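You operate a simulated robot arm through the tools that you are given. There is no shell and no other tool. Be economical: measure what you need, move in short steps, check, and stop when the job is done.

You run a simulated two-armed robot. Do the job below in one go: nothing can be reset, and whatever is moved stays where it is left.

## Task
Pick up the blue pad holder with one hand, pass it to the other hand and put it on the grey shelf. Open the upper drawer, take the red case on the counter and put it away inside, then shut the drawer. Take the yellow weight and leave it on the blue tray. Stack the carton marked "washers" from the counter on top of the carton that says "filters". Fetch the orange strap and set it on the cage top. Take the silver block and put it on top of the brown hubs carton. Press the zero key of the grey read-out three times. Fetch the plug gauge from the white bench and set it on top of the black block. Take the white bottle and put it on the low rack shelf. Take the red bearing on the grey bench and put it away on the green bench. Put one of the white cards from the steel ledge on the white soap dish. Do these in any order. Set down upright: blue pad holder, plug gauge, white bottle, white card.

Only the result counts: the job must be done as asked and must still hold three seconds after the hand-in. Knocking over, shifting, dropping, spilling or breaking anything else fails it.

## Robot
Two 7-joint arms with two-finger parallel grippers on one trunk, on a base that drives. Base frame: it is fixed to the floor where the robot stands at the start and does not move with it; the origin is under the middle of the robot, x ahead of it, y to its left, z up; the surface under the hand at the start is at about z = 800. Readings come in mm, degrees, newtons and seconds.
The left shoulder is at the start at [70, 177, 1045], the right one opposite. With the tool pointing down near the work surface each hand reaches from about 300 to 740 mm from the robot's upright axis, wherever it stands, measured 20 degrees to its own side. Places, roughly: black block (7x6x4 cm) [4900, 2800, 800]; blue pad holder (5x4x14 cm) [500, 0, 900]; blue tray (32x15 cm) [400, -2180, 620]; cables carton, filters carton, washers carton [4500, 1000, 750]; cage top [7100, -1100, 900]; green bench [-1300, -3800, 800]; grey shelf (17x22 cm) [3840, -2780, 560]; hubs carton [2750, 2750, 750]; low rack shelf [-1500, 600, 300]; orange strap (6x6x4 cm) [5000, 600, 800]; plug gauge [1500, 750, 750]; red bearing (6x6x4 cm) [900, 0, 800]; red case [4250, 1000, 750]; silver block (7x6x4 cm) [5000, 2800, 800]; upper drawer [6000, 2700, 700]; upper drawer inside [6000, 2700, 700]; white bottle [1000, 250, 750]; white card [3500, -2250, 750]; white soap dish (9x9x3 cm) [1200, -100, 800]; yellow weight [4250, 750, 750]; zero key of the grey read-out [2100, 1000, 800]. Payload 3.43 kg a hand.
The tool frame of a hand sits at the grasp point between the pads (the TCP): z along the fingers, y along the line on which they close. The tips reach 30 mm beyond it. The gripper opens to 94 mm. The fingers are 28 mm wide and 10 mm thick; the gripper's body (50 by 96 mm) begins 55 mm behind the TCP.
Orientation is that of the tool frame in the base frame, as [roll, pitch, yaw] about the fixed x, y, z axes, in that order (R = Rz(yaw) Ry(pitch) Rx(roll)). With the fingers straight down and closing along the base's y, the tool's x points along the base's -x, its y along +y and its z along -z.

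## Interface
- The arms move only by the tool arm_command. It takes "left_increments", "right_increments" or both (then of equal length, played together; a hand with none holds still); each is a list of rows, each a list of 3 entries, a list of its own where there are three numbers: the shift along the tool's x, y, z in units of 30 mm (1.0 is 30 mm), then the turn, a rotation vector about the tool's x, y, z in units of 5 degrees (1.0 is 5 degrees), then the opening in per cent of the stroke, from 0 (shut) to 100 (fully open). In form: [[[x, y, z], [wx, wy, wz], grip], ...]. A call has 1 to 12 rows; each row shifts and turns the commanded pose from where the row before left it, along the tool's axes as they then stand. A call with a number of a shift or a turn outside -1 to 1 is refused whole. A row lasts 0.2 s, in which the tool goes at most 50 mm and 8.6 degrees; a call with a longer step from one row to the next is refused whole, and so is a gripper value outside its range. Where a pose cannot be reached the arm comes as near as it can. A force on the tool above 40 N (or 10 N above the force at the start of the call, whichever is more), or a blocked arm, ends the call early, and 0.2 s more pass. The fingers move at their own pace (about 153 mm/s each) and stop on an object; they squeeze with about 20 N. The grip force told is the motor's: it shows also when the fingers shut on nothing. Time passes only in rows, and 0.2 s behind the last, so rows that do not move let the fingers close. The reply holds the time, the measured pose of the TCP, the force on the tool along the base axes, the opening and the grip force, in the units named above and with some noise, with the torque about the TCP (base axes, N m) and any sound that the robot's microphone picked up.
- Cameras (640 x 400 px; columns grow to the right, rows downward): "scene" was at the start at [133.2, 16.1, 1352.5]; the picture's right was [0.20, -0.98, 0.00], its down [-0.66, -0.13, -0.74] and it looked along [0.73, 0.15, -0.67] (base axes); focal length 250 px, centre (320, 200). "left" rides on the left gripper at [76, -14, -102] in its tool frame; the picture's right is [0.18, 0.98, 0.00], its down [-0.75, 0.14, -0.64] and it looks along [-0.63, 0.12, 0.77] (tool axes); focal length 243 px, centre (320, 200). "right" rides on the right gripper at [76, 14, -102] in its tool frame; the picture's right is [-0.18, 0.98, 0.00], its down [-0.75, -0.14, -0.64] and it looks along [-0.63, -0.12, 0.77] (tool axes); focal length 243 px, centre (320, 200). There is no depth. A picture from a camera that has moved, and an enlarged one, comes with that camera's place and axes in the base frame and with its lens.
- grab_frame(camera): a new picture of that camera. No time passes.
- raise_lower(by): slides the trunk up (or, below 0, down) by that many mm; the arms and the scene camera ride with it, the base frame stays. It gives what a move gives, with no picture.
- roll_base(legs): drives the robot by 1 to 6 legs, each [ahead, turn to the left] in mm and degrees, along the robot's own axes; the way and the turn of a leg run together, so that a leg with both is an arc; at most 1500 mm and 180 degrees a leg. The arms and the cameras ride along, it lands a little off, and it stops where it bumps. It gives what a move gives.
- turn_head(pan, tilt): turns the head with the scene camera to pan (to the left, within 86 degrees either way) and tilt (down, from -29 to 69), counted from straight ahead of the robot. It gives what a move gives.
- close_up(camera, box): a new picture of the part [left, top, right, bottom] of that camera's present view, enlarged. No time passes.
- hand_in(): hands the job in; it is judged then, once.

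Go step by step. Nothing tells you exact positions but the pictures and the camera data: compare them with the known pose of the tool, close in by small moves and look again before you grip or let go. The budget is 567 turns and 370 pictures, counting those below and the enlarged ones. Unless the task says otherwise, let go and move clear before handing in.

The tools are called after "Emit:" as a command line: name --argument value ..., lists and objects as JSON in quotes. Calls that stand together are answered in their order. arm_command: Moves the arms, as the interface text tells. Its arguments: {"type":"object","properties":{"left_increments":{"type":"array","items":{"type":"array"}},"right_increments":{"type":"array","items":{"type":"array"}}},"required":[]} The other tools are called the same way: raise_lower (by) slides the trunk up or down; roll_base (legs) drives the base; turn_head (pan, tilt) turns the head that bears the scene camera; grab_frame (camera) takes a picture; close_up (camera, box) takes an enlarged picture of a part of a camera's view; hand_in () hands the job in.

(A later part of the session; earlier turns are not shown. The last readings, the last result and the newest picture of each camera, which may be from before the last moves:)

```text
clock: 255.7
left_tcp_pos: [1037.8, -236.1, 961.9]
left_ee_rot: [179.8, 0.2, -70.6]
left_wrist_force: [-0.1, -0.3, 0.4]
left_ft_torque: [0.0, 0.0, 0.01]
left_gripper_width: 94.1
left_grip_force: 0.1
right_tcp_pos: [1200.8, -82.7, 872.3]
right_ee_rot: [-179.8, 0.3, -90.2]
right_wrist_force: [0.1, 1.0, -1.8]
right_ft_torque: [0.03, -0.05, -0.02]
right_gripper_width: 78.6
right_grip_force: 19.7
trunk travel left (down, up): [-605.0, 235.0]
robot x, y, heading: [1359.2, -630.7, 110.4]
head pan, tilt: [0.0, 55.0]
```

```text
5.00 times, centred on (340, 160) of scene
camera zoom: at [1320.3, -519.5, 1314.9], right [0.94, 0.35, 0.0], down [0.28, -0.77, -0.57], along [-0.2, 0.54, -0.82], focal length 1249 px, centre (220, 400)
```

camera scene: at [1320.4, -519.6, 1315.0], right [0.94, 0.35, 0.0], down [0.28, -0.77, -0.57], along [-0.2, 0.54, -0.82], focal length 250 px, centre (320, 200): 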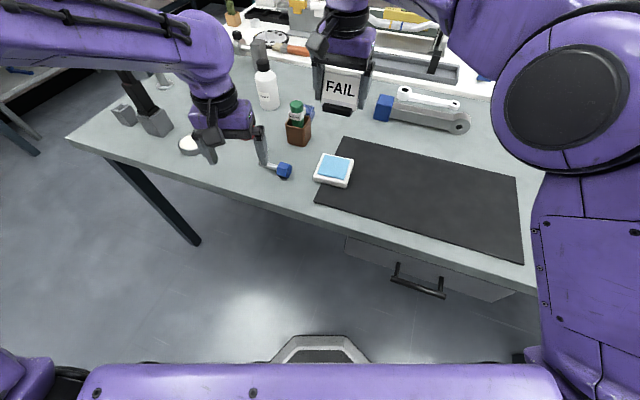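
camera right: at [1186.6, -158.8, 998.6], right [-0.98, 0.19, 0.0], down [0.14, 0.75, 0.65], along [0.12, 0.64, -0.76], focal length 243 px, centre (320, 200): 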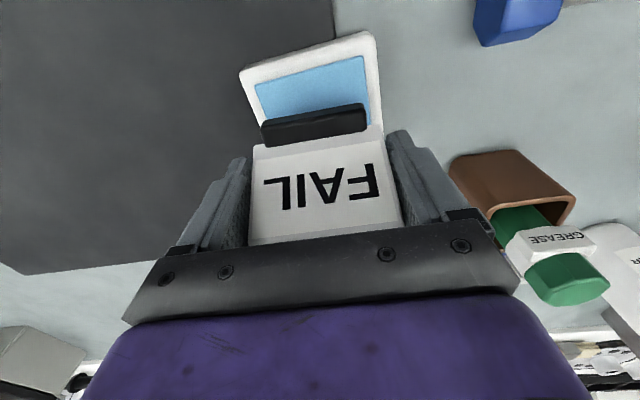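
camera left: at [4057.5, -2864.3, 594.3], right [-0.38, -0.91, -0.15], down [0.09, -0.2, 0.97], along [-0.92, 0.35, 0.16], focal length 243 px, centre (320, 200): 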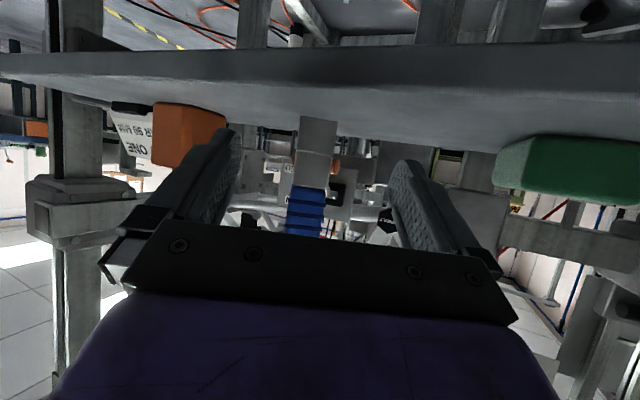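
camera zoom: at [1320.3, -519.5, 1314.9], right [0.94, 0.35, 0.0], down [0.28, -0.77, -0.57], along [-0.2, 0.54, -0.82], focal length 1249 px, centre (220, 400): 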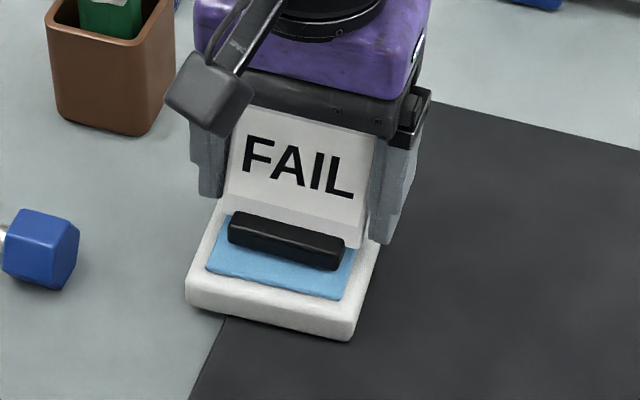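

Emit:
arm_command --right_increments '[[[0, 0, 0.1], [0, 0, 0], 0], [[0, 0, 0], [0, 0, 0], 0]]'

Emit:
arm_command --right_increments '[[[0, 0, 0.1], [0, 0, 0], 0], [[0, 0, 0], [0, 0, 0], 0]]'

Emit:
close_up --camera "scene" --box '[290, 120, 390, 200]'

```text
clock: 256.3
left_tcp_pos: [1037.7, -236.3, 962.1]
left_ee_rot: [179.8, 0.1, -70.6]
left_wrist_force: [0.2, 0.4, -0.1]
left_ft_torque: [0.03, 0.02, 0.0]
left_gripper_width: 93.8
left_grip_force: 0.0
right_tcp_pos: [1202.5, -82.4, 871.7]
right_ee_rot: [-179.8, 0.4, -90.1]
right_wrist_force: [0.4, 0.9, 1.1]
right_ft_torque: [-0.05, 0.07, 0.0]
right_gripper_width: 78.6
right_grip_force: 20.1
trunk travel left (down, up): [-605.0, 235.0]
robot x, y, heading: [1358.6, -634.9, 110.3]
head pan, tilt: [0.0, 55.0]
```

```text
clock: 256.9
left_tcp_pos: [1038.2, -236.7, 963.3]
left_ee_rot: [179.8, 0.1, -70.6]
left_wrist_force: [-0.5, -0.8, -0.3]
left_ft_torque: [0.04, -0.01, 0.0]
left_gripper_width: 94.0
left_grip_force: 0.1
right_tcp_pos: [1202.2, -81.5, 869.5]
right_ee_rot: [-179.9, 0.6, -90.1]
right_wrist_force: [-2.4, 4.5, 13.7]
right_ft_torque: [0.16, -0.05, 0.05]
right_gripper_width: 78.9
right_grip_force: 20.1
trunk travel left (down, up): [-605.0, 235.0]
robot x, y, heading: [1361.4, -634.5, 110.2]
head pan, tilt: [0.0, 55.0]
```

```text
5.00 times, centred on (340, 160) of scene
camera zoom: at [1320.6, -520.8, 1315.2], right [0.94, 0.35, 0.0], down [0.28, -0.77, -0.57], along [-0.2, 0.54, -0.82], focal length 1249 px, centre (220, 400)
```

zoom: 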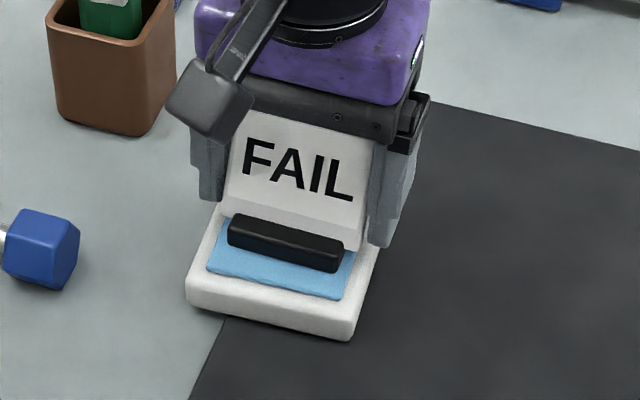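

Contact at about 14 N. I raise a hair, open, and lift away.

Emit:
arm_command --right_increments '[[[0, 0, -0.05], [0, 0, 0], 0], [[0, 0, 0], [0, 0, 0], 100], [[0, 0, 0], [0, 0, 0], 100], [[0, 0, -0.5], [0, 0, 0], 100], [[0, 0, -1], [0, 0, 0], 100], [[0, 0, -1], [0, 0, 0], 100], [[0, 0, -1], [0, 0, 0], 100], [[0, 0, -1], [0, 0, 0], 100]]'

Emit:
grab_frame --camera "scene"

Emit:
grab_frame --camera "right"

```text
clock: 258.7
left_tcp_pos: [1037.8, -236.2, 962.4]
left_ee_rot: [179.8, 0.1, -70.6]
left_wrist_force: [0.3, -0.2, 0.2]
left_ft_torque: [0.01, 0.0, -0.01]
left_gripper_width: 93.9
left_grip_force: 0.1
right_tcp_pos: [1202.0, -84.2, 1004.0]
right_ee_rot: [-179.7, 0.5, -90.1]
right_wrist_force: [0.7, -0.7, -0.1]
right_ft_torque: [0.06, 0.02, 0.0]
right_gripper_width: 94.1
right_grip_force: 0.0
trunk travel left (down, up): [-605.0, 235.0]
robot x, y, heading: [1360.2, -634.8, 110.4]
head pan, tilt: [0.0, 55.0]
```

```text
287 pictures are left
camera scene: at [1320.6, -520.1, 1315.0], right [0.94, 0.35, 0.0], down [0.28, -0.77, -0.57], along [-0.2, 0.54, -0.82], focal length 250 px, centre (320, 200)
```

scene: 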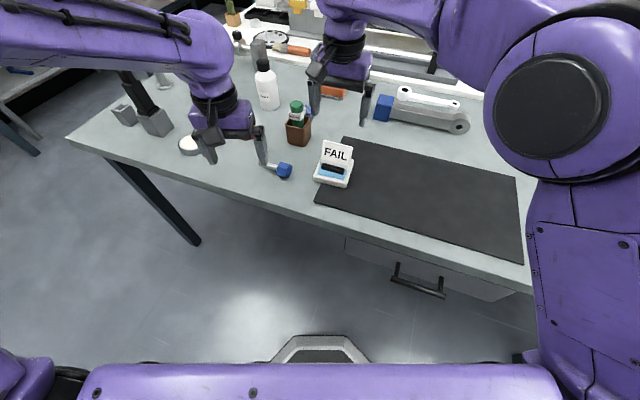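

```text
286 pictures are left
camera right: at [1187.5, -161.3, 1106.7], right [-0.98, 0.19, 0.0], down [0.14, 0.75, 0.65], along [0.12, 0.64, -0.76], focal length 243 px, centre (320, 200)
```

right: 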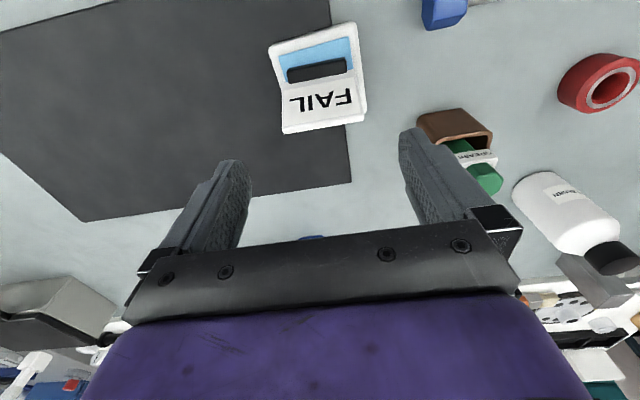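

The FAIL card sits on the dish. Next the bearing and the bottle: I reposition along the bench to x ≈ 940.

Emit:
raise_lower --by 120

Emit:
roll_base --legs '[[-250, 0], [0, 70], [480, 0], [0, -90], [270, 0]]'

Emit:
grab_frame --camera "scene"

```text
clock: 260.2
left_tcp_pos: [1037.6, -237.4, 1082.6]
left_ee_rot: [179.8, 0.1, -70.6]
left_wrist_force: [-0.8, -0.7, 0.1]
left_ft_torque: [0.0, 0.0, 0.02]
left_gripper_width: 94.1
left_grip_force: 0.1
right_tcp_pos: [1201.3, -83.4, 1123.7]
right_ee_rot: [-179.7, 0.3, -90.1]
right_wrist_force: [0.1, 0.2, 0.2]
right_ft_torque: [0.03, -0.01, -0.03]
right_gripper_width: 94.1
right_grip_force: 0.1
trunk travel left (down, up): [-725.0, 115.0]
robot x, y, heading: [1358.8, -632.9, 110.1]
head pan, tilt: [0.0, 55.0]
```

```text
clock: 272.7
left_tcp_pos: [782.2, -113.5, 1083.0]
left_ee_rot: [179.8, 0.1, -88.6]
left_wrist_force: [-0.7, 0.2, -0.3]
left_ft_torque: [-0.01, -0.01, -0.02]
left_gripper_width: 93.8
left_grip_force: 0.0
right_tcp_pos: [984.8, -20.3, 1124.0]
right_ee_rot: [-179.8, 0.5, -108.1]
right_wrist_force: [1.0, -0.5, -1.1]
right_ft_torque: [0.0, 0.02, -0.01]
right_gripper_width: 94.1
right_grip_force: 0.1
trunk travel left (down, up): [-725.0, 115.0]
robot x, y, heading: [969.1, -591.2, 91.9]
head pan, tilt: [0.0, 55.0]
```

```text
285 pictures are left
camera scene: at [963.2, -470.5, 1435.1], right [1.0, 0.04, 0.0], down [0.03, -0.82, -0.57], along [-0.02, 0.57, -0.82], focal length 250 px, centre (320, 200)
```

scene: 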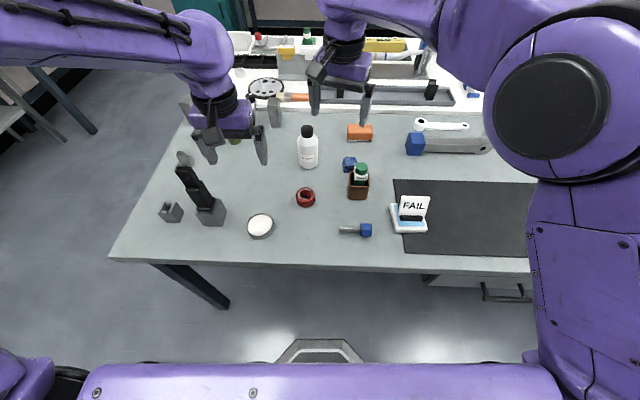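

I see the bearing at about (905, -29) and the bottle at (901, 112). I move the right hand aside and bring the left hand above the bottle.

Emit:
arm_command --right_increments '[[[0.47, -0.91, 0], [0, 0, 0], 100], [[0.47, -0.91, 0], [0, 0, 0], 100], [[0.47, -0.91, 0], [0, 0, 0], 100], [[0.47, -0.91, 0], [0, 0, 0], 100], [[0.47, -0.91, 0], [0, 0, 0], 100], [[0.47, -0.91, 0], [0, 0, 0], 100], [[0, 0, 0], [0, 0, 0], 100], [[0, 0, 0], [0, 0, 0], 100], [[0, 0, 0], [0, 0, 0], 100], [[0, 0, 0], [0, 0, 0], 100], [[0, 0, 0], [0, 0, 0], 100], [[0, 0, 0], [0, 0, 0], 100]]' --left_increments '[[[0, 0, 0], [0, 0, 0], 100], [[0, 0, 0], [0, 0, 0], 100], [[0, 0, 0], [0, 0, 0], 100], [[-0.82, -0.46, 0.2], [0, 0, 0], 100], [[-0.82, -0.46, 0.2], [0, 0, 0], 100], [[-0.82, -0.46, 0.2], [0, 0, 0], 100], [[-0.82, -0.46, 0.2], [0, 0, 0], 100], [[-0.82, -0.46, 0.2], [0, 0, 0], 100], [[-0.82, -0.46, 0.2], [0, 0, 0], 100], [[-0.82, -0.46, 0.2], [0, 0, 0], 100], [[-0.82, -0.46, 0.2], [0, 0, 0], 100], [[-0.82, -0.46, 0.2], [0, 0, 0], 100]]'

Emit:
grab_frame --camera "left"

Emit:
grab_frame --camera "scene"

```text
clock: 275.3
left_tcp_pos: [878.2, 69.2, 1037.4]
left_ee_rot: [179.9, 0.2, -88.6]
left_wrist_force: [-0.5, 0.0, -0.1]
left_ft_torque: [-0.02, 0.02, -0.01]
left_gripper_width: 94.1
left_grip_force: 0.1
left hand out of reach, approached as far as the arm can: row 11, 12
right_tcp_pos: [1111.4, -149.5, 1123.0]
right_ee_rot: [-179.8, 0.4, -108.1]
right_wrist_force: [0.4, 0.2, 0.5]
right_ft_torque: [-0.03, -0.01, 0.01]
right_gripper_width: 94.0
right_grip_force: 0.0
trunk travel left (down, up): [-725.0, 115.0]
robot x, y, heading: [965.6, -590.0, 92.2]
head pan, tilt: [0.0, 55.0]
```

```text
284 pictures are left
camera left: at [894.5, -8.4, 1138.8], right [-0.98, -0.21, 0.0], down [-0.16, 0.75, 0.64], along [-0.14, 0.63, -0.76], focal length 243 px, centre (320, 200)
```

left: 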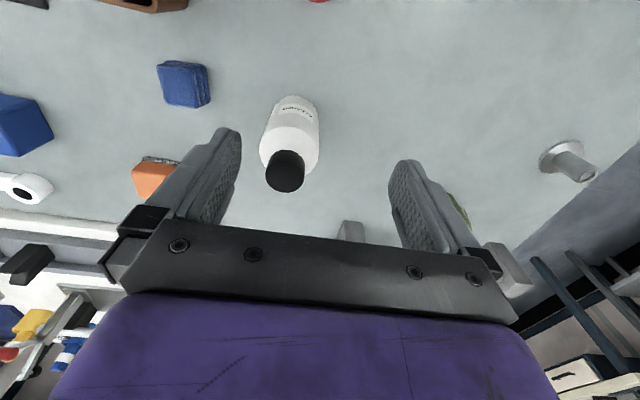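

```text
283 pictures are left
camera scene: at [963.4, -470.4, 1435.0], right [1.0, 0.04, 0.0], down [0.03, -0.82, -0.57], along [-0.02, 0.57, -0.82], focal length 250 px, centre (320, 200)
```

scene: 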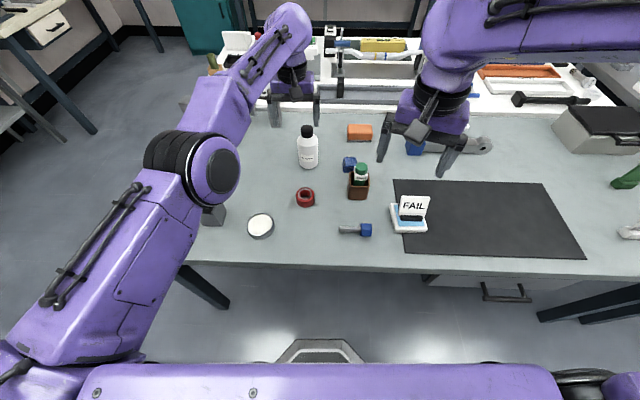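

The bottle cap is at about (899, 116). I roll slightly closer, centre the left hand over it, and check.

Emit:
roll_base --legs '[[60, 0]]'

Emit:
arm_command --left_increments '[[[0.2, -0.4, 0], [0, 0, 0], 100], [[0.2, -0.4, 0], [0, 0, 0], 100]]'

Emit:
grab_frame --camera "left"

```text
clock: 276.2
left_tcp_pos: [877.8, 120.7, 1044.1]
left_ee_rot: [179.8, 0.9, -88.6]
left_wrist_force: [0.3, -1.3, -0.4]
left_ft_torque: [0.09, 0.02, -0.01]
left_gripper_width: 94.1
left_grip_force: 0.2
right_tcp_pos: [1110.3, -99.1, 1127.5]
right_ee_rot: [179.9, 0.8, -107.9]
right_wrist_force: [0.8, -1.3, 1.1]
right_ft_torque: [0.07, -0.01, 0.01]
right_gripper_width: 94.0
right_grip_force: 0.1
trunk travel left (down, up): [-725.0, 115.0]
robot x, y, heading: [964.4, -528.6, 92.4]
head pan, tilt: [0.0, 55.0]
```

```text
clock: 276.9
left_tcp_pos: [902.0, 115.3, 1038.8]
left_ee_rot: [179.8, 0.4, -88.6]
left_wrist_force: [1.3, -0.7, 0.0]
left_ft_torque: [0.05, 0.02, -0.01]
left_gripper_width: 93.9
left_grip_force: 0.1
right_tcp_pos: [1110.6, -92.5, 1124.6]
right_ee_rot: [180.0, 0.6, -108.1]
right_wrist_force: [-0.7, 0.5, 0.0]
right_ft_torque: [0.06, 0.04, -0.01]
right_gripper_width: 93.9
right_grip_force: 0.0
trunk travel left (down, up): [-725.0, 115.0]
robot x, y, heading: [961.2, -531.7, 92.4]
head pan, tilt: [0.0, 55.0]
```

```text
282 pictures are left
camera left: at [918.0, 37.4, 1140.9], right [-0.98, -0.21, 0.0], down [-0.16, 0.75, 0.65], along [-0.14, 0.63, -0.76], focal length 243 px, centre (320, 200)
```

left: 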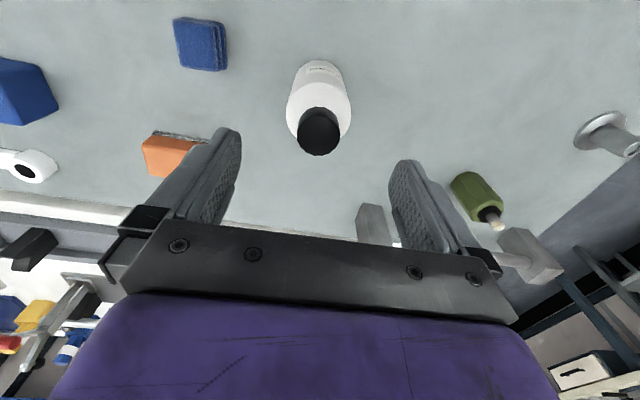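

The bottle's cap would foul a straight-down grip, so I'll take it side-on later; first the bearing with the right hand. I move the left hand aside and turn the right one square.

Emit:
arm_command --left_increments '[[[0.9, 0.85, 0], [0, 0, 0], 100], [[0.9, 0.85, 0], [0, 0, 0], 100], [[0.9, 0.85, 0], [0, 0, 0], 100], [[0.9, 0.85, 0], [0, 0, 0], 100], [[0.9, 0.85, 0], [0, 0, 0], 100], [[0.9, 0.85, 0], [0, 0, 0], 100]]' --right_increments '[[[0, 0, 0], [0, 0, -0.6], 100], [[0, 0, 0], [0, 0, -0.6], 100], [[0, 0, 0], [0, 0, -0.6], 100], [[0, 0, 0], [0, 0, -0.6], 100], [[0, 0, 0], [0, 0, -0.6], 100], [[0, 0, 0], [0, 0, -0.6], 100]]'

Emit:
arm_command --right_increments '[[[-0.27, 0.85, 0.6], [0, 0, 0], 100], [[-0.27, 0.85, 0.6], [0, 0, 0], 100], [[-0.27, 0.85, 0.6], [0, 0, 0], 100], [[-0.27, 0.85, 0.6], [0, 0, 0], 100], [[-0.27, 0.85, 0.6], [0, 0, 0], 100], [[-0.27, 0.85, 0.6], [0, 0, 0], 100], [[-0.27, 0.85, 0.6], [0, 0, 0], 100], [[-0.27, 0.85, 0.6], [0, 0, 0], 100]]'

Emit:
grab_frame --camera "right"

```text
clock: 278.2
left_tcp_pos: [749.2, -49.0, 1036.8]
left_ee_rot: [179.8, 0.3, -88.6]
left_wrist_force: [0.7, 0.2, -0.5]
left_ft_torque: [0.03, -0.01, 0.02]
left_gripper_width: 94.0
left_grip_force: 0.0
right_tcp_pos: [1107.9, -90.4, 1124.6]
right_ee_rot: [-179.7, 0.4, -89.9]
right_wrist_force: [-0.9, 0.4, 0.1]
right_ft_torque: [0.0, -0.01, -0.02]
right_gripper_width: 93.8
right_grip_force: 0.0
trunk travel left (down, up): [-725.0, 115.0]
robot x, y, heading: [965.1, -531.4, 92.1]
head pan, tilt: [0.0, 55.0]
```

```text
clock: 280.1
left_tcp_pos: [750.1, -46.4, 1036.6]
left_ee_rot: [179.7, 0.3, -88.7]
left_wrist_force: [0.2, 0.7, -0.7]
left_ft_torque: [-0.01, 0.0, -0.01]
left_gripper_width: 93.8
left_grip_force: 0.0
right_tcp_pos: [918.0, -10.4, 996.4]
right_ee_rot: [176.9, 0.3, -92.7]
right_wrist_force: [-0.7, 0.4, 0.0]
right_ft_torque: [-0.03, -0.01, 0.0]
right_gripper_width: 93.9
right_grip_force: 0.0
trunk travel left (down, up): [-725.0, 115.0]
robot x, y, heading: [966.4, -529.1, 92.3]
head pan, tilt: [0.0, 55.0]
```

```text
281 pictures are left
camera right: at [905.9, -87.0, 1098.1], right [-0.97, 0.23, 0.05], down [0.21, 0.74, 0.64], along [0.11, 0.63, -0.77], focal length 243 px, centre (320, 200)
```

right: 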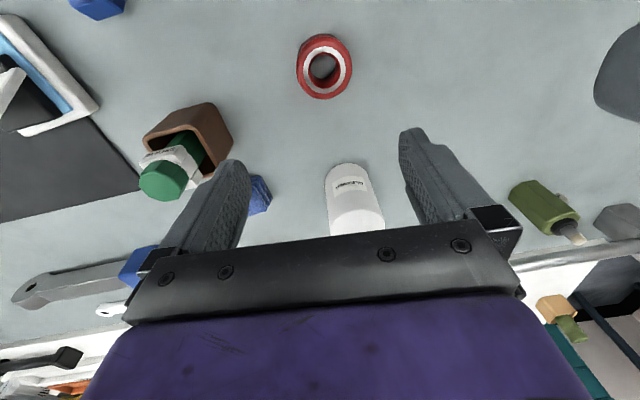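

Bearing centre about (902, -33). I move over it and part way down.

Emit:
arm_command --right_increments '[[[0.26, 0.2, 0.8], [0, 0, 0], 100], [[0.26, 0.2, 0.8], [0, 0, 0], 100], [[0.26, 0.2, 0.8], [0, 0, 0], 100], [[0, 0, 0.8], [0, 0, 0], 100], [[0, 0, 0], [0, 0, 0], 100]]'

Emit:
grab_frame --camera "right"

```text
clock: 281.2
left_tcp_pos: [751.1, -47.7, 1036.6]
left_ee_rot: [179.7, 0.3, -88.7]
left_wrist_force: [-0.4, 0.1, 0.4]
left_ft_torque: [0.01, 0.02, 0.0]
left_gripper_width: 94.0
left_grip_force: 0.1
right_tcp_pos: [894.0, -40.8, 886.8]
right_ee_rot: [179.2, 0.2, -91.3]
right_wrist_force: [0.2, -0.6, 0.1]
right_ft_torque: [-0.01, 0.01, 0.02]
right_gripper_width: 94.0
right_grip_force: 0.1
trunk travel left (down, up): [-725.0, 115.0]
robot x, y, heading: [966.0, -531.4, 92.3]
head pan, tilt: [0.0, 55.0]
```

```text
280 pictures are left
camera right: at [879.0, -117.3, 989.6], right [-0.98, 0.21, 0.02], down [0.17, 0.75, 0.64], along [0.12, 0.63, -0.77], focal length 243 px, centre (320, 200)
```

right: 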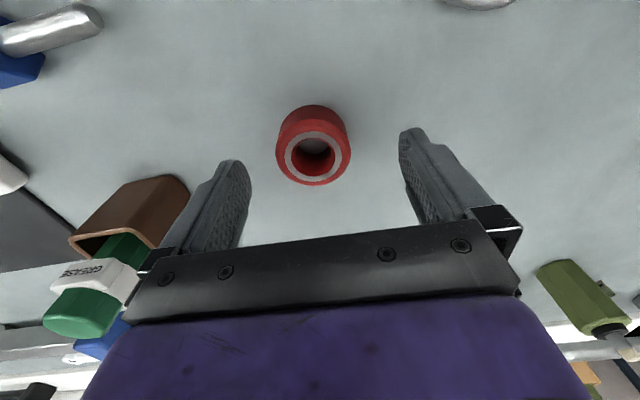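

Aligned. I go down to the bearing and close.

Emit:
arm_command --right_increments '[[[-0.15, -0.12, 0.8], [0, 0, 0], 100], [[0, 0, 0.9], [0, 0, 0], 100], [[0, 0, 0], [0, 0, 0], 100], [[0, 0, 0], [0, 0, 0], 40], [[0, 0, 0], [0, 0, 0], 0], [[0, 0, 0], [0, 0, 0], 0], [[0, 0, 0], [0, 0, 0], 0]]'

Emit:
grab_frame --camera "right"

```text
clock: 282.9
left_tcp_pos: [750.2, -47.3, 1036.2]
left_ee_rot: [179.7, 0.1, -88.6]
left_wrist_force: [0.2, -0.3, -0.1]
left_ft_torque: [0.01, 0.0, -0.01]
left_gripper_width: 93.9
left_grip_force: 0.1
right_tcp_pos: [892.2, -42.1, 831.4]
right_ee_rot: [-179.7, 0.4, -90.1]
right_wrist_force: [-0.5, 0.0, -0.2]
right_ft_torque: [0.0, 0.03, 0.01]
right_gripper_width: 58.8
right_grip_force: 20.0
trunk travel left (down, up): [-725.0, 115.0]
robot x, y, heading: [962.7, -534.3, 92.2]
head pan, tilt: [0.0, 55.0]
```

```text
279 pictures are left
camera right: at [878.4, -118.6, 933.2], right [-0.98, 0.18, 0.0], down [0.14, 0.75, 0.65], along [0.12, 0.64, -0.76], focal length 243 px, centre (320, 200)
```

right: 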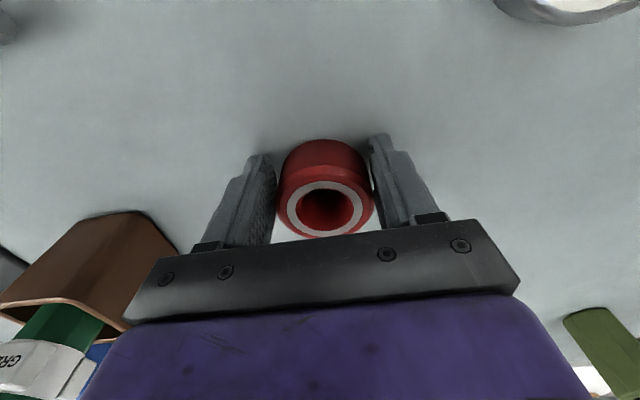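

Gripped. I lift it and take it to the right.

Emit:
arm_command --right_increments '[[[0, 0, -0.7], [0, 0, 0], 0], [[0, 0, -1], [0, 0, 0], 0], [[0, 0, -1], [0, 0, 0], 0], [[0, 0, -1], [0, 0, 0], 0], [[0, 0, -1], [0, 0, 0], 0], [[0, 0, -1], [0, 0, 0], 0], [[0.3, -0.9, -0.2], [0, 0, 0], 0], [[0.3, -0.9, -0.2], [0, 0, 0], 0], [[0.3, -0.9, -0.2], [0, 0, 0], 0], [[0.3, -0.9, -0.2], [0, 0, 0], 0], [[0.3, -0.9, -0.2], [0, 0, 0], 0], [[0.3, -0.9, -0.2], [0, 0, 0], 0]]'

Emit:
arm_command --left_increments '[[[0, 0, 0], [0, -1, 0], 100], [[0, 0, 0], [0, -1, 0], 100], [[0, 0, 0], [0, -1, 0], 100], [[0, 0, 0], [0, -1, 0], 100], [[0, 0, 0], [0, -1, 0], 100], [[0, 0, 0], [0, -1, 0], 100], [[0, 0, 0], [0, -1, 0], 100], [[0, 0, 0], [0, -1, 0], 100], [[0, 0, 0], [0, -1, 0], 100], [[0, 0, 0], [0, -1, 0], 100], [[0, 0, 0], [0, -1, 0], 100], [[0, 0, 0], [0, -1, 0], 100]]'

Emit:
grab_frame --camera "scene"

```text
clock: 284.3
left_tcp_pos: [749.3, -47.0, 1037.0]
left_ee_rot: [179.8, 0.2, -88.5]
left_wrist_force: [-0.9, -0.5, 0.2]
left_ft_torque: [0.03, 0.03, 0.01]
left_gripper_width: 93.9
left_grip_force: 0.0
right_tcp_pos: [902.1, -59.5, 941.4]
right_ee_rot: [179.8, -7.8, -91.6]
right_wrist_force: [-0.2, 0.2, -1.5]
right_ft_torque: [0.01, 0.04, -0.01]
right_gripper_width: 58.9
right_grip_force: 19.7
trunk travel left (down, up): [-725.0, 115.0]
robot x, y, heading: [965.9, -533.1, 92.2]
head pan, tilt: [0.0, 55.0]
stopped in row 7 (right hand): the arm was blocked; the commanded pose is now the measured one
```

```text
clock: 286.9
left_tcp_pos: [748.6, -46.9, 1036.5]
left_ee_rot: [179.8, 60.3, -88.7]
left_wrist_force: [-0.9, 0.4, 0.3]
left_ft_torque: [0.0, -0.04, 0.02]
left_gripper_width: 93.9
left_grip_force: 0.1
right_tcp_pos: [900.5, -58.9, 942.3]
right_ee_rot: [180.0, -7.9, -91.6]
right_wrist_force: [-0.9, 0.5, -1.8]
right_ft_torque: [-0.05, 0.03, -0.02]
right_gripper_width: 58.5
right_grip_force: 20.2
trunk travel left (down, up): [-725.0, 115.0]
robot x, y, heading: [964.3, -529.5, 92.3]
head pan, tilt: [0.0, 55.0]
```

```text
278 pictures are left
camera scene: at [959.0, -408.3, 1434.9], right [1.0, 0.04, 0.0], down [0.03, -0.82, -0.57], along [-0.02, 0.57, -0.82], focal length 250 px, centre (320, 200)
```

scene: 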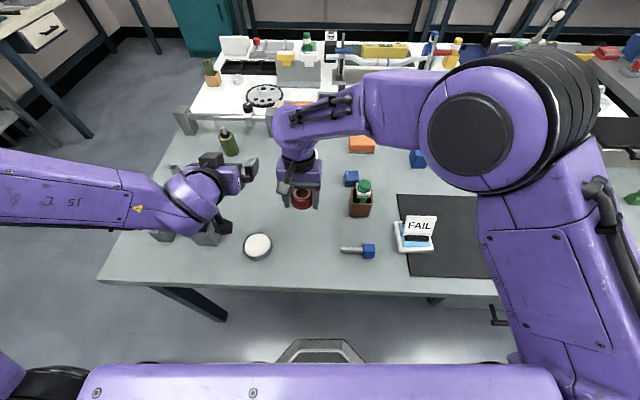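

The right arm got blocked while folding up close in. I move it out to its own side at this height, which should free it.

Emit:
arm_command --right_increments '[[[0, -0.9, 0], [0, 0, 0], 0], [[0, -0.9, 0], [0, 0, 0], 0], [[0, -0.9, 0], [0, 0, 0], 0], [[0, -0.9, 0], [0, 0, 0], 0], [[0, -0.9, 0], [0, 0, 0], 0]]'

Emit:
grab_frame --camera "scene"

```text
clock: 288.1
left_tcp_pos: [750.6, -47.9, 1037.2]
left_ee_rot: [179.4, 60.2, -89.0]
left_wrist_force: [0.2, 0.0, 0.7]
left_ft_torque: [0.01, 0.03, -0.02]
left_gripper_width: 94.0
left_grip_force: 0.0
right_tcp_pos: [1035.5, -64.6, 940.4]
right_ee_rot: [-180.0, -7.9, -91.5]
right_wrist_force: [0.7, 0.2, -2.2]
right_ft_torque: [-0.04, 0.05, -0.02]
right_gripper_width: 58.6
right_grip_force: 20.1
trunk travel left (down, up): [-725.0, 115.0]
robot x, y, heading: [958.9, -533.5, 92.1]
head pan, tilt: [0.0, 55.0]
```

```text
277 pictures are left
camera scene: at [961.8, -408.6, 1434.9], right [1.0, 0.04, 0.0], down [0.03, -0.82, -0.57], along [-0.02, 0.57, -0.82], focal length 250 px, centre (320, 200)
```

scene: 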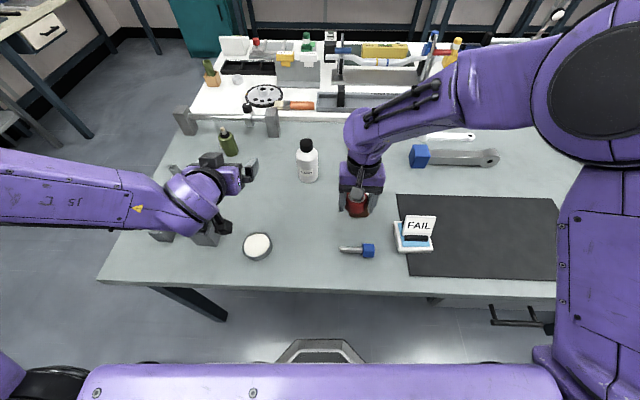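

Free again. I lift and level the right hand further out.

Emit:
arm_command --right_increments '[[[0.2, -0.7, -0.7], [0, -0.4, 0], 0], [[0.2, -0.7, -0.7], [0, -0.4, 0], 0], [[0.2, -0.7, -0.7], [0, -0.4, 0], 0], [[0.2, -0.7, -0.7], [0, -0.4, 0], 0]]'

Emit:
grab_frame --camera "left"

```text
clock: 289.1
left_tcp_pos: [752.2, -49.3, 1037.2]
left_ee_rot: [179.4, 60.4, -89.0]
left_wrist_force: [0.2, -1.1, 0.6]
left_ft_torque: [-0.01, 0.01, 0.0]
left_gripper_width: 94.0
left_grip_force: 0.0
right_tcp_pos: [1116.7, -87.1, 1028.7]
right_ee_rot: [180.0, 0.2, -91.4]
right_wrist_force: [-0.1, -0.4, -1.4]
right_ft_torque: [-0.05, 0.02, 0.01]
right_gripper_width: 58.5
right_grip_force: 20.5
trunk travel left (down, up): [-725.0, 115.0]
robot x, y, heading: [965.3, -531.2, 92.5]
head pan, tilt: [0.0, 55.0]
```

```text
276 pictures are left
camera left: at [767.4, -177.2, 1021.6], right [-0.98, -0.12, -0.16], down [-0.13, -0.19, 0.97], along [-0.14, 0.98, 0.17], focal length 243 px, centre (320, 200)
```

left: 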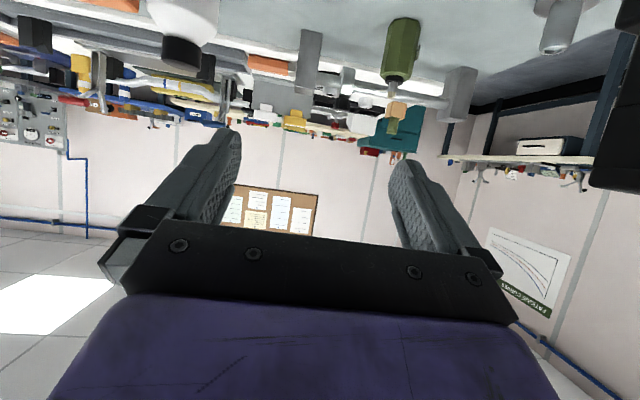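

Left hand is tilted and clear. I bring it to a pre-grasp in front of the bottle at mid-height.

Emit:
arm_command --left_increments '[[[0, -0.98, 0], [0, 0, 0], 100], [[0, -0.98, 0], [0, 0, 0], 100], [[0, -0.98, 0], [0, 0, 0], 100], [[0, -0.98, 0], [0, 0, 0], 100], [[0, -0.98, 0], [0, 0, 0], 100], [[0.7, 0, 0.74], [0, 0, 0], 100], [[0.7, 0, 0.74], [0, 0, 0], 100], [[0.7, 0, 0.74], [0, 0, 0], 100], [[0.7, 0, 0.74], [0, 0, 0], 100], [[0.7, 0, 0.74], [0, 0, 0], 100], [[0.7, 0, 0.74], [0, 0, 0], 100], [[0, 0, 0], [0, 0, 0], 100]]'

Emit:
grab_frame --camera "left"

Emit:
grab_frame --camera "scene"

```text
clock: 291.7
left_tcp_pos: [893.5, 8.2, 862.0]
left_ee_rot: [179.4, 60.3, -89.0]
left_wrist_force: [-0.2, 0.0, 0.5]
left_ft_torque: [0.01, 0.01, -0.05]
left_gripper_width: 93.8
left_grip_force: 0.1
right_tcp_pos: [1116.5, -86.4, 1026.7]
right_ee_rot: [-180.0, 0.1, -91.4]
right_wrist_force: [0.5, 0.5, -1.6]
right_ft_torque: [-0.02, 0.0, 0.01]
right_gripper_width: 58.4
right_grip_force: 19.9
trunk travel left (down, up): [-725.0, 115.0]
robot x, y, heading: [963.3, -530.3, 92.2]
head pan, tilt: [0.0, 55.0]
```

```text
275 pictures are left
camera left: at [909.7, -119.8, 846.3], right [-0.98, -0.12, -0.16], down [-0.13, -0.19, 0.97], along [-0.14, 0.98, 0.17], focal length 243 px, centre (320, 200)
```

left: 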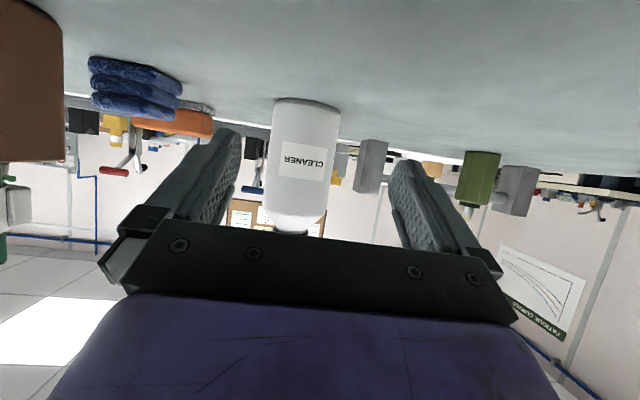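

```text
274 pictures are left
camera scene: at [960.9, -409.3, 1435.0], right [1.0, 0.04, 0.0], down [0.03, -0.82, -0.57], along [-0.02, 0.57, -0.82], focal length 250 px, centre (320, 200)
```

scene: 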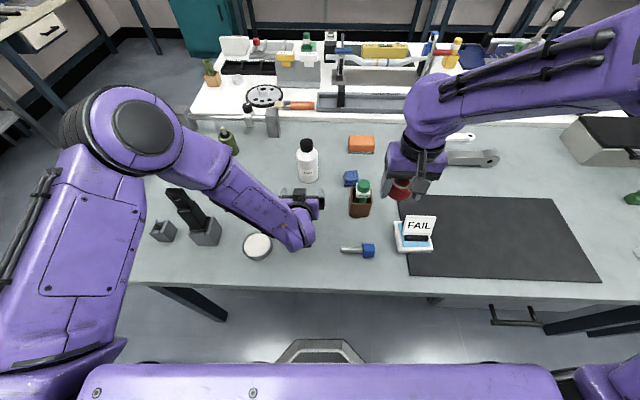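

Bottle is centred in the opening. I slide in and close.

Emit:
arm_command --left_increments '[[[-0.43, 0, 0.76], [0, 0, 0], 100], [[-0.43, 0, 0.76], [0, 0, 0], 100], [[-0.43, 0, 0.76], [0, 0, 0], 100], [[-0.4, 0, 0.7], [0, 0, 0], 100], [[0, 0, 0], [0, 0, 0], 100]]'

Emit:
grab_frame --camera "left"

Emit:
close_up --camera "scene" --box '[240, 120, 380, 220]'

```text
clock: 292.9
left_tcp_pos: [892.2, 110.2, 858.7]
left_ee_rot: [179.7, 60.2, -89.0]
left_wrist_force: [0.2, 0.3, -0.1]
left_ft_torque: [0.04, -0.02, -0.01]
left_gripper_width: 93.8
left_grip_force: 0.2
right_tcp_pos: [1117.1, -86.3, 1027.0]
right_ee_rot: [180.0, 0.2, -91.4]
right_wrist_force: [-0.3, 0.2, -0.9]
right_ft_torque: [-0.04, -0.01, 0.0]
right_gripper_width: 58.5
right_grip_force: 20.1
trunk travel left (down, up): [-725.0, 115.0]
robot x, y, heading: [966.0, -529.3, 92.3]
head pan, tilt: [0.0, 55.0]
```

```text
273 pictures are left
camera left: at [908.4, -17.5, 843.5], right [-0.98, -0.12, -0.16], down [-0.13, -0.19, 0.97], along [-0.14, 0.98, 0.17], focal length 243 px, centre (320, 200)
```

left: 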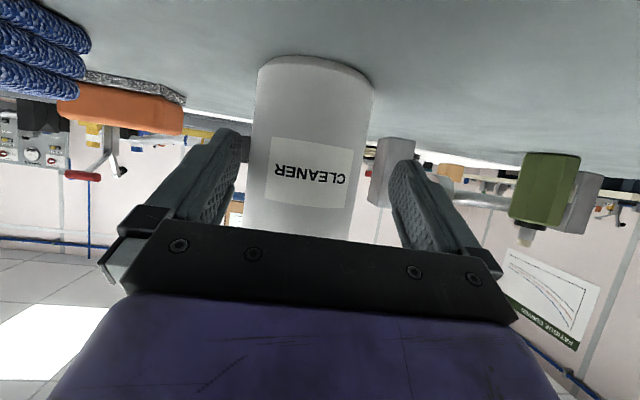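

```text
4.00 times, centred on (310, 170) of scene
camera zoom: at [961.0, -409.3, 1435.0], right [1.0, 0.04, 0.0], down [0.03, -0.82, -0.57], along [-0.02, 0.57, -0.82], focal length 999 px, centre (360, 320)
```

zoom: 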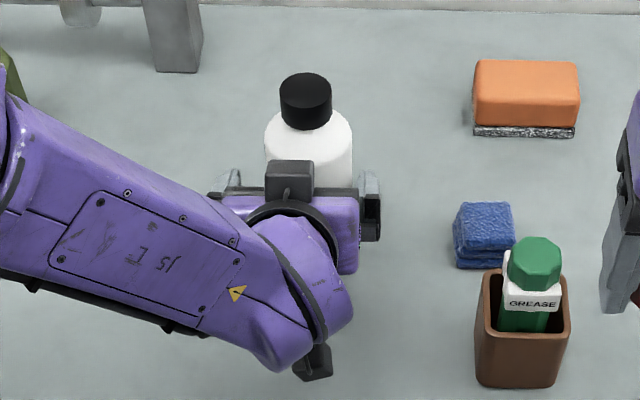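

Emit:
arm_command --left_increments '[[[-0.16, -0.1, 0.28], [0, 0, 0], 100], [[0, 0, 0], [0, 0, 0], 60], [[0, 0, 0], [0, 0, 0], 20], [[0, 0, 0], [0, 0, 0], 0], [[0, 0, 0], [0, 0, 0], 0]]'

Emit:
arm_command --left_increments '[[[-0.5, 0, -0.3], [0, 0, 0], 0], [[-0.86, 0, -0.5], [0, 0, 0], 0], [[-0.86, 0, -0.5], [0, 0, 0], 0], [[-0.86, 0, -0.5], [0, 0, 0], 0], [[-0.86, 0, -0.5], [0, 0, 0], 0]]'

Emit:
grab_frame --camera "left"

Emit:
grab_frame --camera "scene"

```text
clock: 294.1
left_tcp_pos: [895.2, 121.4, 859.5]
left_ee_rot: [179.6, 60.2, -89.0]
left_wrist_force: [0.9, -0.1, 1.3]
left_ft_torque: [0.0, 0.01, -0.03]
left_gripper_width: 68.8
left_grip_force: 19.7
right_tcp_pos: [1117.9, -86.1, 1027.3]
right_ee_rot: [-180.0, 0.1, -91.3]
right_wrist_force: [0.7, 0.3, -0.4]
right_ft_torque: [-0.04, 0.01, 0.02]
right_gripper_width: 58.8
right_grip_force: 20.2
trunk travel left (down, up): [-725.0, 115.0]
robot x, y, heading: [966.9, -531.2, 92.0]
head pan, tilt: [0.0, 55.0]
```

```text
clock: 295.3
left_tcp_pos: [894.3, 121.4, 997.2]
left_ee_rot: [179.6, 60.1, -89.0]
left_wrist_force: [-0.3, 0.0, -3.7]
left_ft_torque: [-0.05, 0.0, -0.01]
left_gripper_width: 68.6
left_grip_force: 19.8
right_tcp_pos: [1117.0, -85.8, 1026.9]
right_ee_rot: [180.0, 0.3, -91.3]
right_wrist_force: [-0.6, -0.8, -1.7]
right_ft_torque: [-0.03, -0.03, 0.02]
right_gripper_width: 58.6
right_grip_force: 20.7
trunk travel left (down, up): [-725.0, 115.0]
robot x, y, heading: [965.9, -533.8, 92.2]
head pan, tilt: [0.0, 55.0]
```

```text
271 pictures are left
camera left: at [910.4, -5.9, 982.3], right [-0.98, -0.12, -0.16], down [-0.13, -0.19, 0.97], along [-0.14, 0.98, 0.17], focal length 243 px, centre (320, 200)
```

left: 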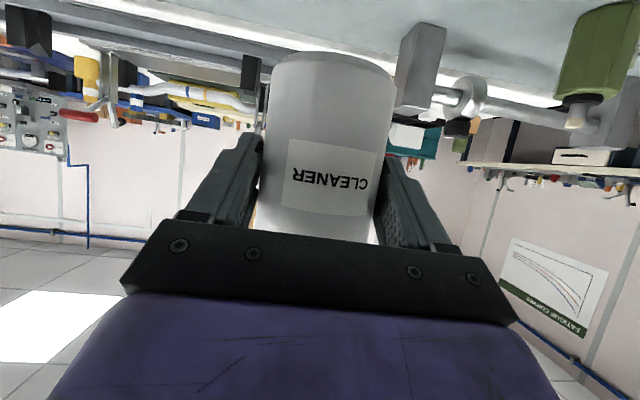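

```text
270 pictures are left
camera scene: at [961.0, -409.1, 1434.9], right [1.0, 0.04, 0.0], down [0.03, -0.82, -0.57], along [-0.02, 0.57, -0.82], focal length 250 px, centre (320, 200)
```

scene: 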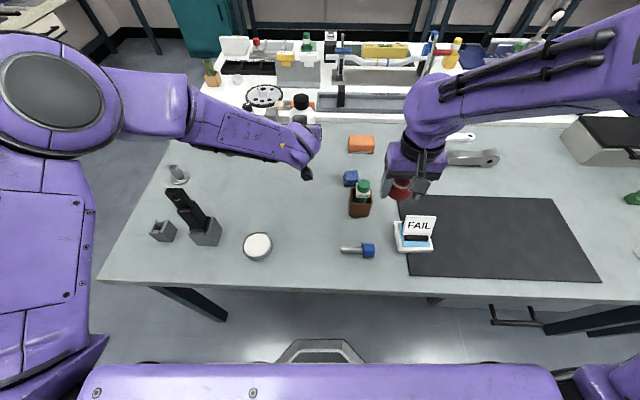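

Both items are held. I back away from the bench, turn west and look for the green bench and the rack.

Emit:
roll_base --legs '[[-450, 0], [0, 88], [1200, 0]]'

Emit:
turn_head --pan 0 --tilt 15

Emit:
grab_frame --camera "scene"

Emit:
turn_head --pan 70 --tilt 15

Emit:
grab_frame --camera "scene"

Emit:
turn_head --pan -60 --tilt 15

Emit:
grab_frame --camera "scene"

```text
clock: 307.4
left_tcp_pos: [-840.5, -1021.9, 997.3]
left_ee_rot: [179.6, 60.2, -2.5]
left_wrist_force: [0.4, -0.9, -3.7]
left_ft_torque: [0.02, -0.04, 0.05]
left_gripper_width: 67.9
left_grip_force: 19.9
right_tcp_pos: [-619.2, -811.1, 1026.2]
right_ee_rot: [180.0, 0.0, -5.0]
right_wrist_force: [0.2, -0.2, -1.2]
right_ft_torque: [0.01, -0.01, 0.0]
right_gripper_width: 58.1
right_grip_force: 19.8
trunk travel left (down, up): [-725.0, 115.0]
robot x, y, heading: [-184.1, -995.1, 178.7]
head pan, tilt: [0.0, 55.0]
```

```text
clock: 308.4
left_tcp_pos: [-841.4, -1022.1, 997.8]
left_ee_rot: [179.6, 60.2, -2.6]
left_wrist_force: [-0.6, -0.8, -3.7]
left_ft_torque: [-0.03, -0.04, -0.01]
left_gripper_width: 67.7
left_grip_force: 19.6
right_tcp_pos: [-620.9, -813.2, 1026.9]
right_ee_rot: [180.0, 0.0, -5.0]
right_wrist_force: [0.3, 0.3, -1.8]
right_ft_torque: [-0.02, 0.0, 0.01]
right_gripper_width: 58.1
right_grip_force: 20.0
trunk travel left (down, up): [-725.0, 115.0]
robot x, y, heading: [-186.0, -990.8, 178.7]
head pan, tilt: [0.0, 15.0]
```

```text
269 pictures are left
camera scene: at [-327.5, -989.5, 1495.0], right [0.02, 1.0, 0.0], down [0.26, -0.01, -0.97], along [-0.97, 0.02, -0.26], focal length 250 px, centre (320, 200)
```

scene: 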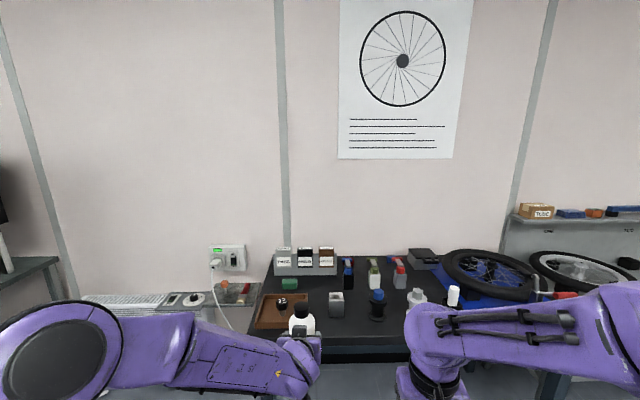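

```text
clock: 309.8
left_tcp_pos: [-841.8, -1022.1, 996.7]
left_ee_rot: [179.6, 60.3, -2.7]
left_wrist_force: [-0.2, 0.3, -2.8]
left_ft_torque: [-0.04, -0.03, 0.04]
left_gripper_width: 67.8
left_grip_force: 20.5
right_tcp_pos: [-618.4, -810.8, 1027.0]
right_ee_rot: [180.0, 0.1, -5.0]
right_wrist_force: [0.0, 0.6, -1.1]
right_ft_torque: [-0.02, -0.02, -0.02]
right_gripper_width: 58.0
right_grip_force: 19.9
trunk travel left (down, up): [-725.0, 115.0]
robot x, y, heading: [-187.1, -991.5, 179.0]
head pan, tilt: [70.0, 15.0]
```

```text
268 pictures are left
camera scene: at [-268.3, -1078.7, 1495.1], right [-0.93, 0.37, 0.0], down [0.1, 0.24, -0.97], along [-0.35, -0.9, -0.26], focal length 250 px, centre (320, 200)
```

scene: 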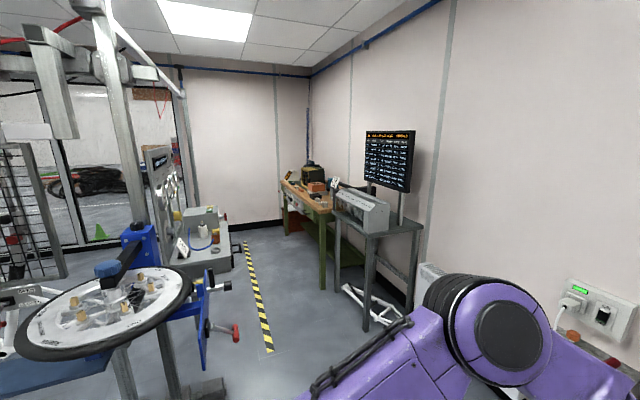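

```text
clock: 311.9
left_tcp_pos: [-840.5, -1022.5, 995.9]
left_ee_rot: [179.6, 60.2, -2.5]
left_wrist_force: [-0.4, 0.1, -3.5]
left_ft_torque: [-0.01, -0.09, 0.05]
left_gripper_width: 67.5
left_grip_force: 19.7
right_tcp_pos: [-619.6, -813.5, 1026.9]
right_ee_rot: [180.0, 0.1, -5.1]
right_wrist_force: [-0.2, -0.4, -1.2]
right_ft_torque: [0.0, -0.02, -0.02]
right_gripper_width: 58.0
right_grip_force: 20.1
trunk travel left (down, up): [-725.0, 115.0]
robot x, y, heading: [-185.2, -995.7, 178.6]
head pan, tilt: [-60.0, 15.0]
```

```text
267 pictures are left
camera scene: at [-279.0, -909.8, 1495.1], right [0.88, 0.48, 0.0], down [0.12, -0.23, -0.97], along [-0.46, 0.85, -0.26], focal length 250 px, centre (320, 200)
```

scene: 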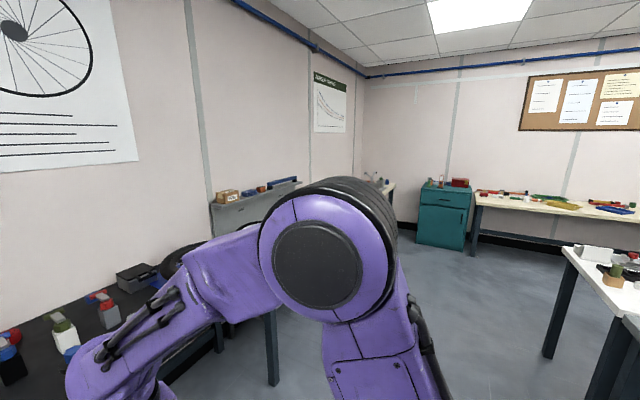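

The rack should be beyond the black table, to the north-west. I drive north through the open floor and look toward it.

Emit:
roll_base --legs '[[0, -82], [1420, 0], [0, 70]]'

Emit:
turn_head --pan 10 --tilt 35

Emit:
grab_frame --camera "scene"

```text
clock: 325.6
left_tcp_pos: [-1022.4, 535.2, 997.1]
left_ee_rot: [179.5, 60.2, -13.6]
left_wrist_force: [-0.5, -0.3, -3.0]
left_ft_torque: [0.0, -0.06, 0.0]
left_gripper_width: 66.5
left_grip_force: 20.4
right_tcp_pos: [-764.8, 699.4, 1027.1]
right_ee_rot: [180.0, 0.0, -15.9]
right_wrist_force: [0.2, -0.4, -1.3]
right_ft_torque: [-0.01, -0.04, -0.01]
right_gripper_width: 57.1
right_grip_force: 20.4
trunk travel left (down, up): [-725.0, 115.0]
robot x, y, heading: [-369.4, 441.1, 167.7]
head pan, tilt: [-60.0, 15.0]
```

```text
clock: 327.1
left_tcp_pos: [-1022.8, 534.4, 996.2]
left_ee_rot: [179.6, 60.3, -13.5]
left_wrist_force: [0.1, 1.1, -3.4]
left_ft_torque: [-0.02, -0.04, 0.01]
left_gripper_width: 66.7
left_grip_force: 19.8
right_tcp_pos: [-765.4, 698.6, 1026.8]
right_ee_rot: [179.9, 0.0, -16.0]
right_wrist_force: [-0.4, -0.1, -1.1]
right_ft_torque: [0.01, -0.05, 0.01]
right_gripper_width: 57.4
right_grip_force: 20.1
trunk travel left (down, up): [-725.0, 115.0]
robot x, y, heading: [-366.6, 441.1, 167.6]
head pan, tilt: [10.0, 35.0]
```

```text
266 pictures are left
camera scene: at [-508.8, 454.0, 1463.1], right [0.04, 1.0, 0.0], down [0.57, -0.02, -0.82], along [-0.82, 0.03, -0.57], focal length 250 px, centre (320, 200)
```

scene: 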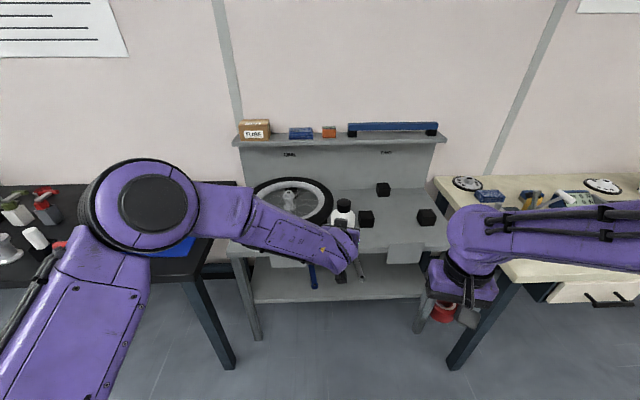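

I see the grey rack bench: lower shelf at z ≈ 300 under a top at about 660. I check the bottle grip and lower the trunk to look into the lower shelf.

Emit:
grab_frame --camera "left"

Emit:
raise_lower --by -500

Emit:
grab_frame --camera "scene"

```text
265 pictures are left
camera left: at [-896.2, 519.1, 981.6], right [-0.13, -0.98, -0.16], down [0.15, -0.18, 0.97], along [-0.98, 0.11, 0.17], focal length 243 px, centre (320, 200)
```

left: 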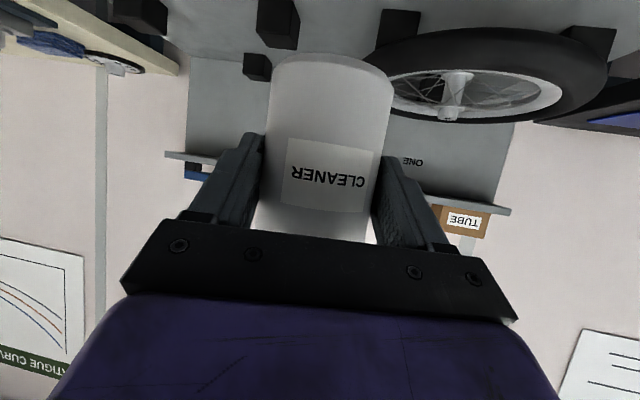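

```text
refused: -500 is not a number from -400 to 400
```

```text
264 pictures are left
camera scene: at [-508.8, 454.0, 1463.1], right [0.04, 1.0, 0.0], down [0.57, -0.02, -0.82], along [-0.82, 0.03, -0.57], focal length 250 px, centre (320, 200)
```

scene: 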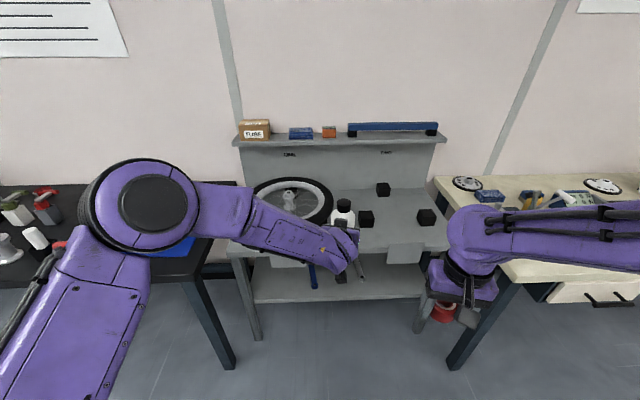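

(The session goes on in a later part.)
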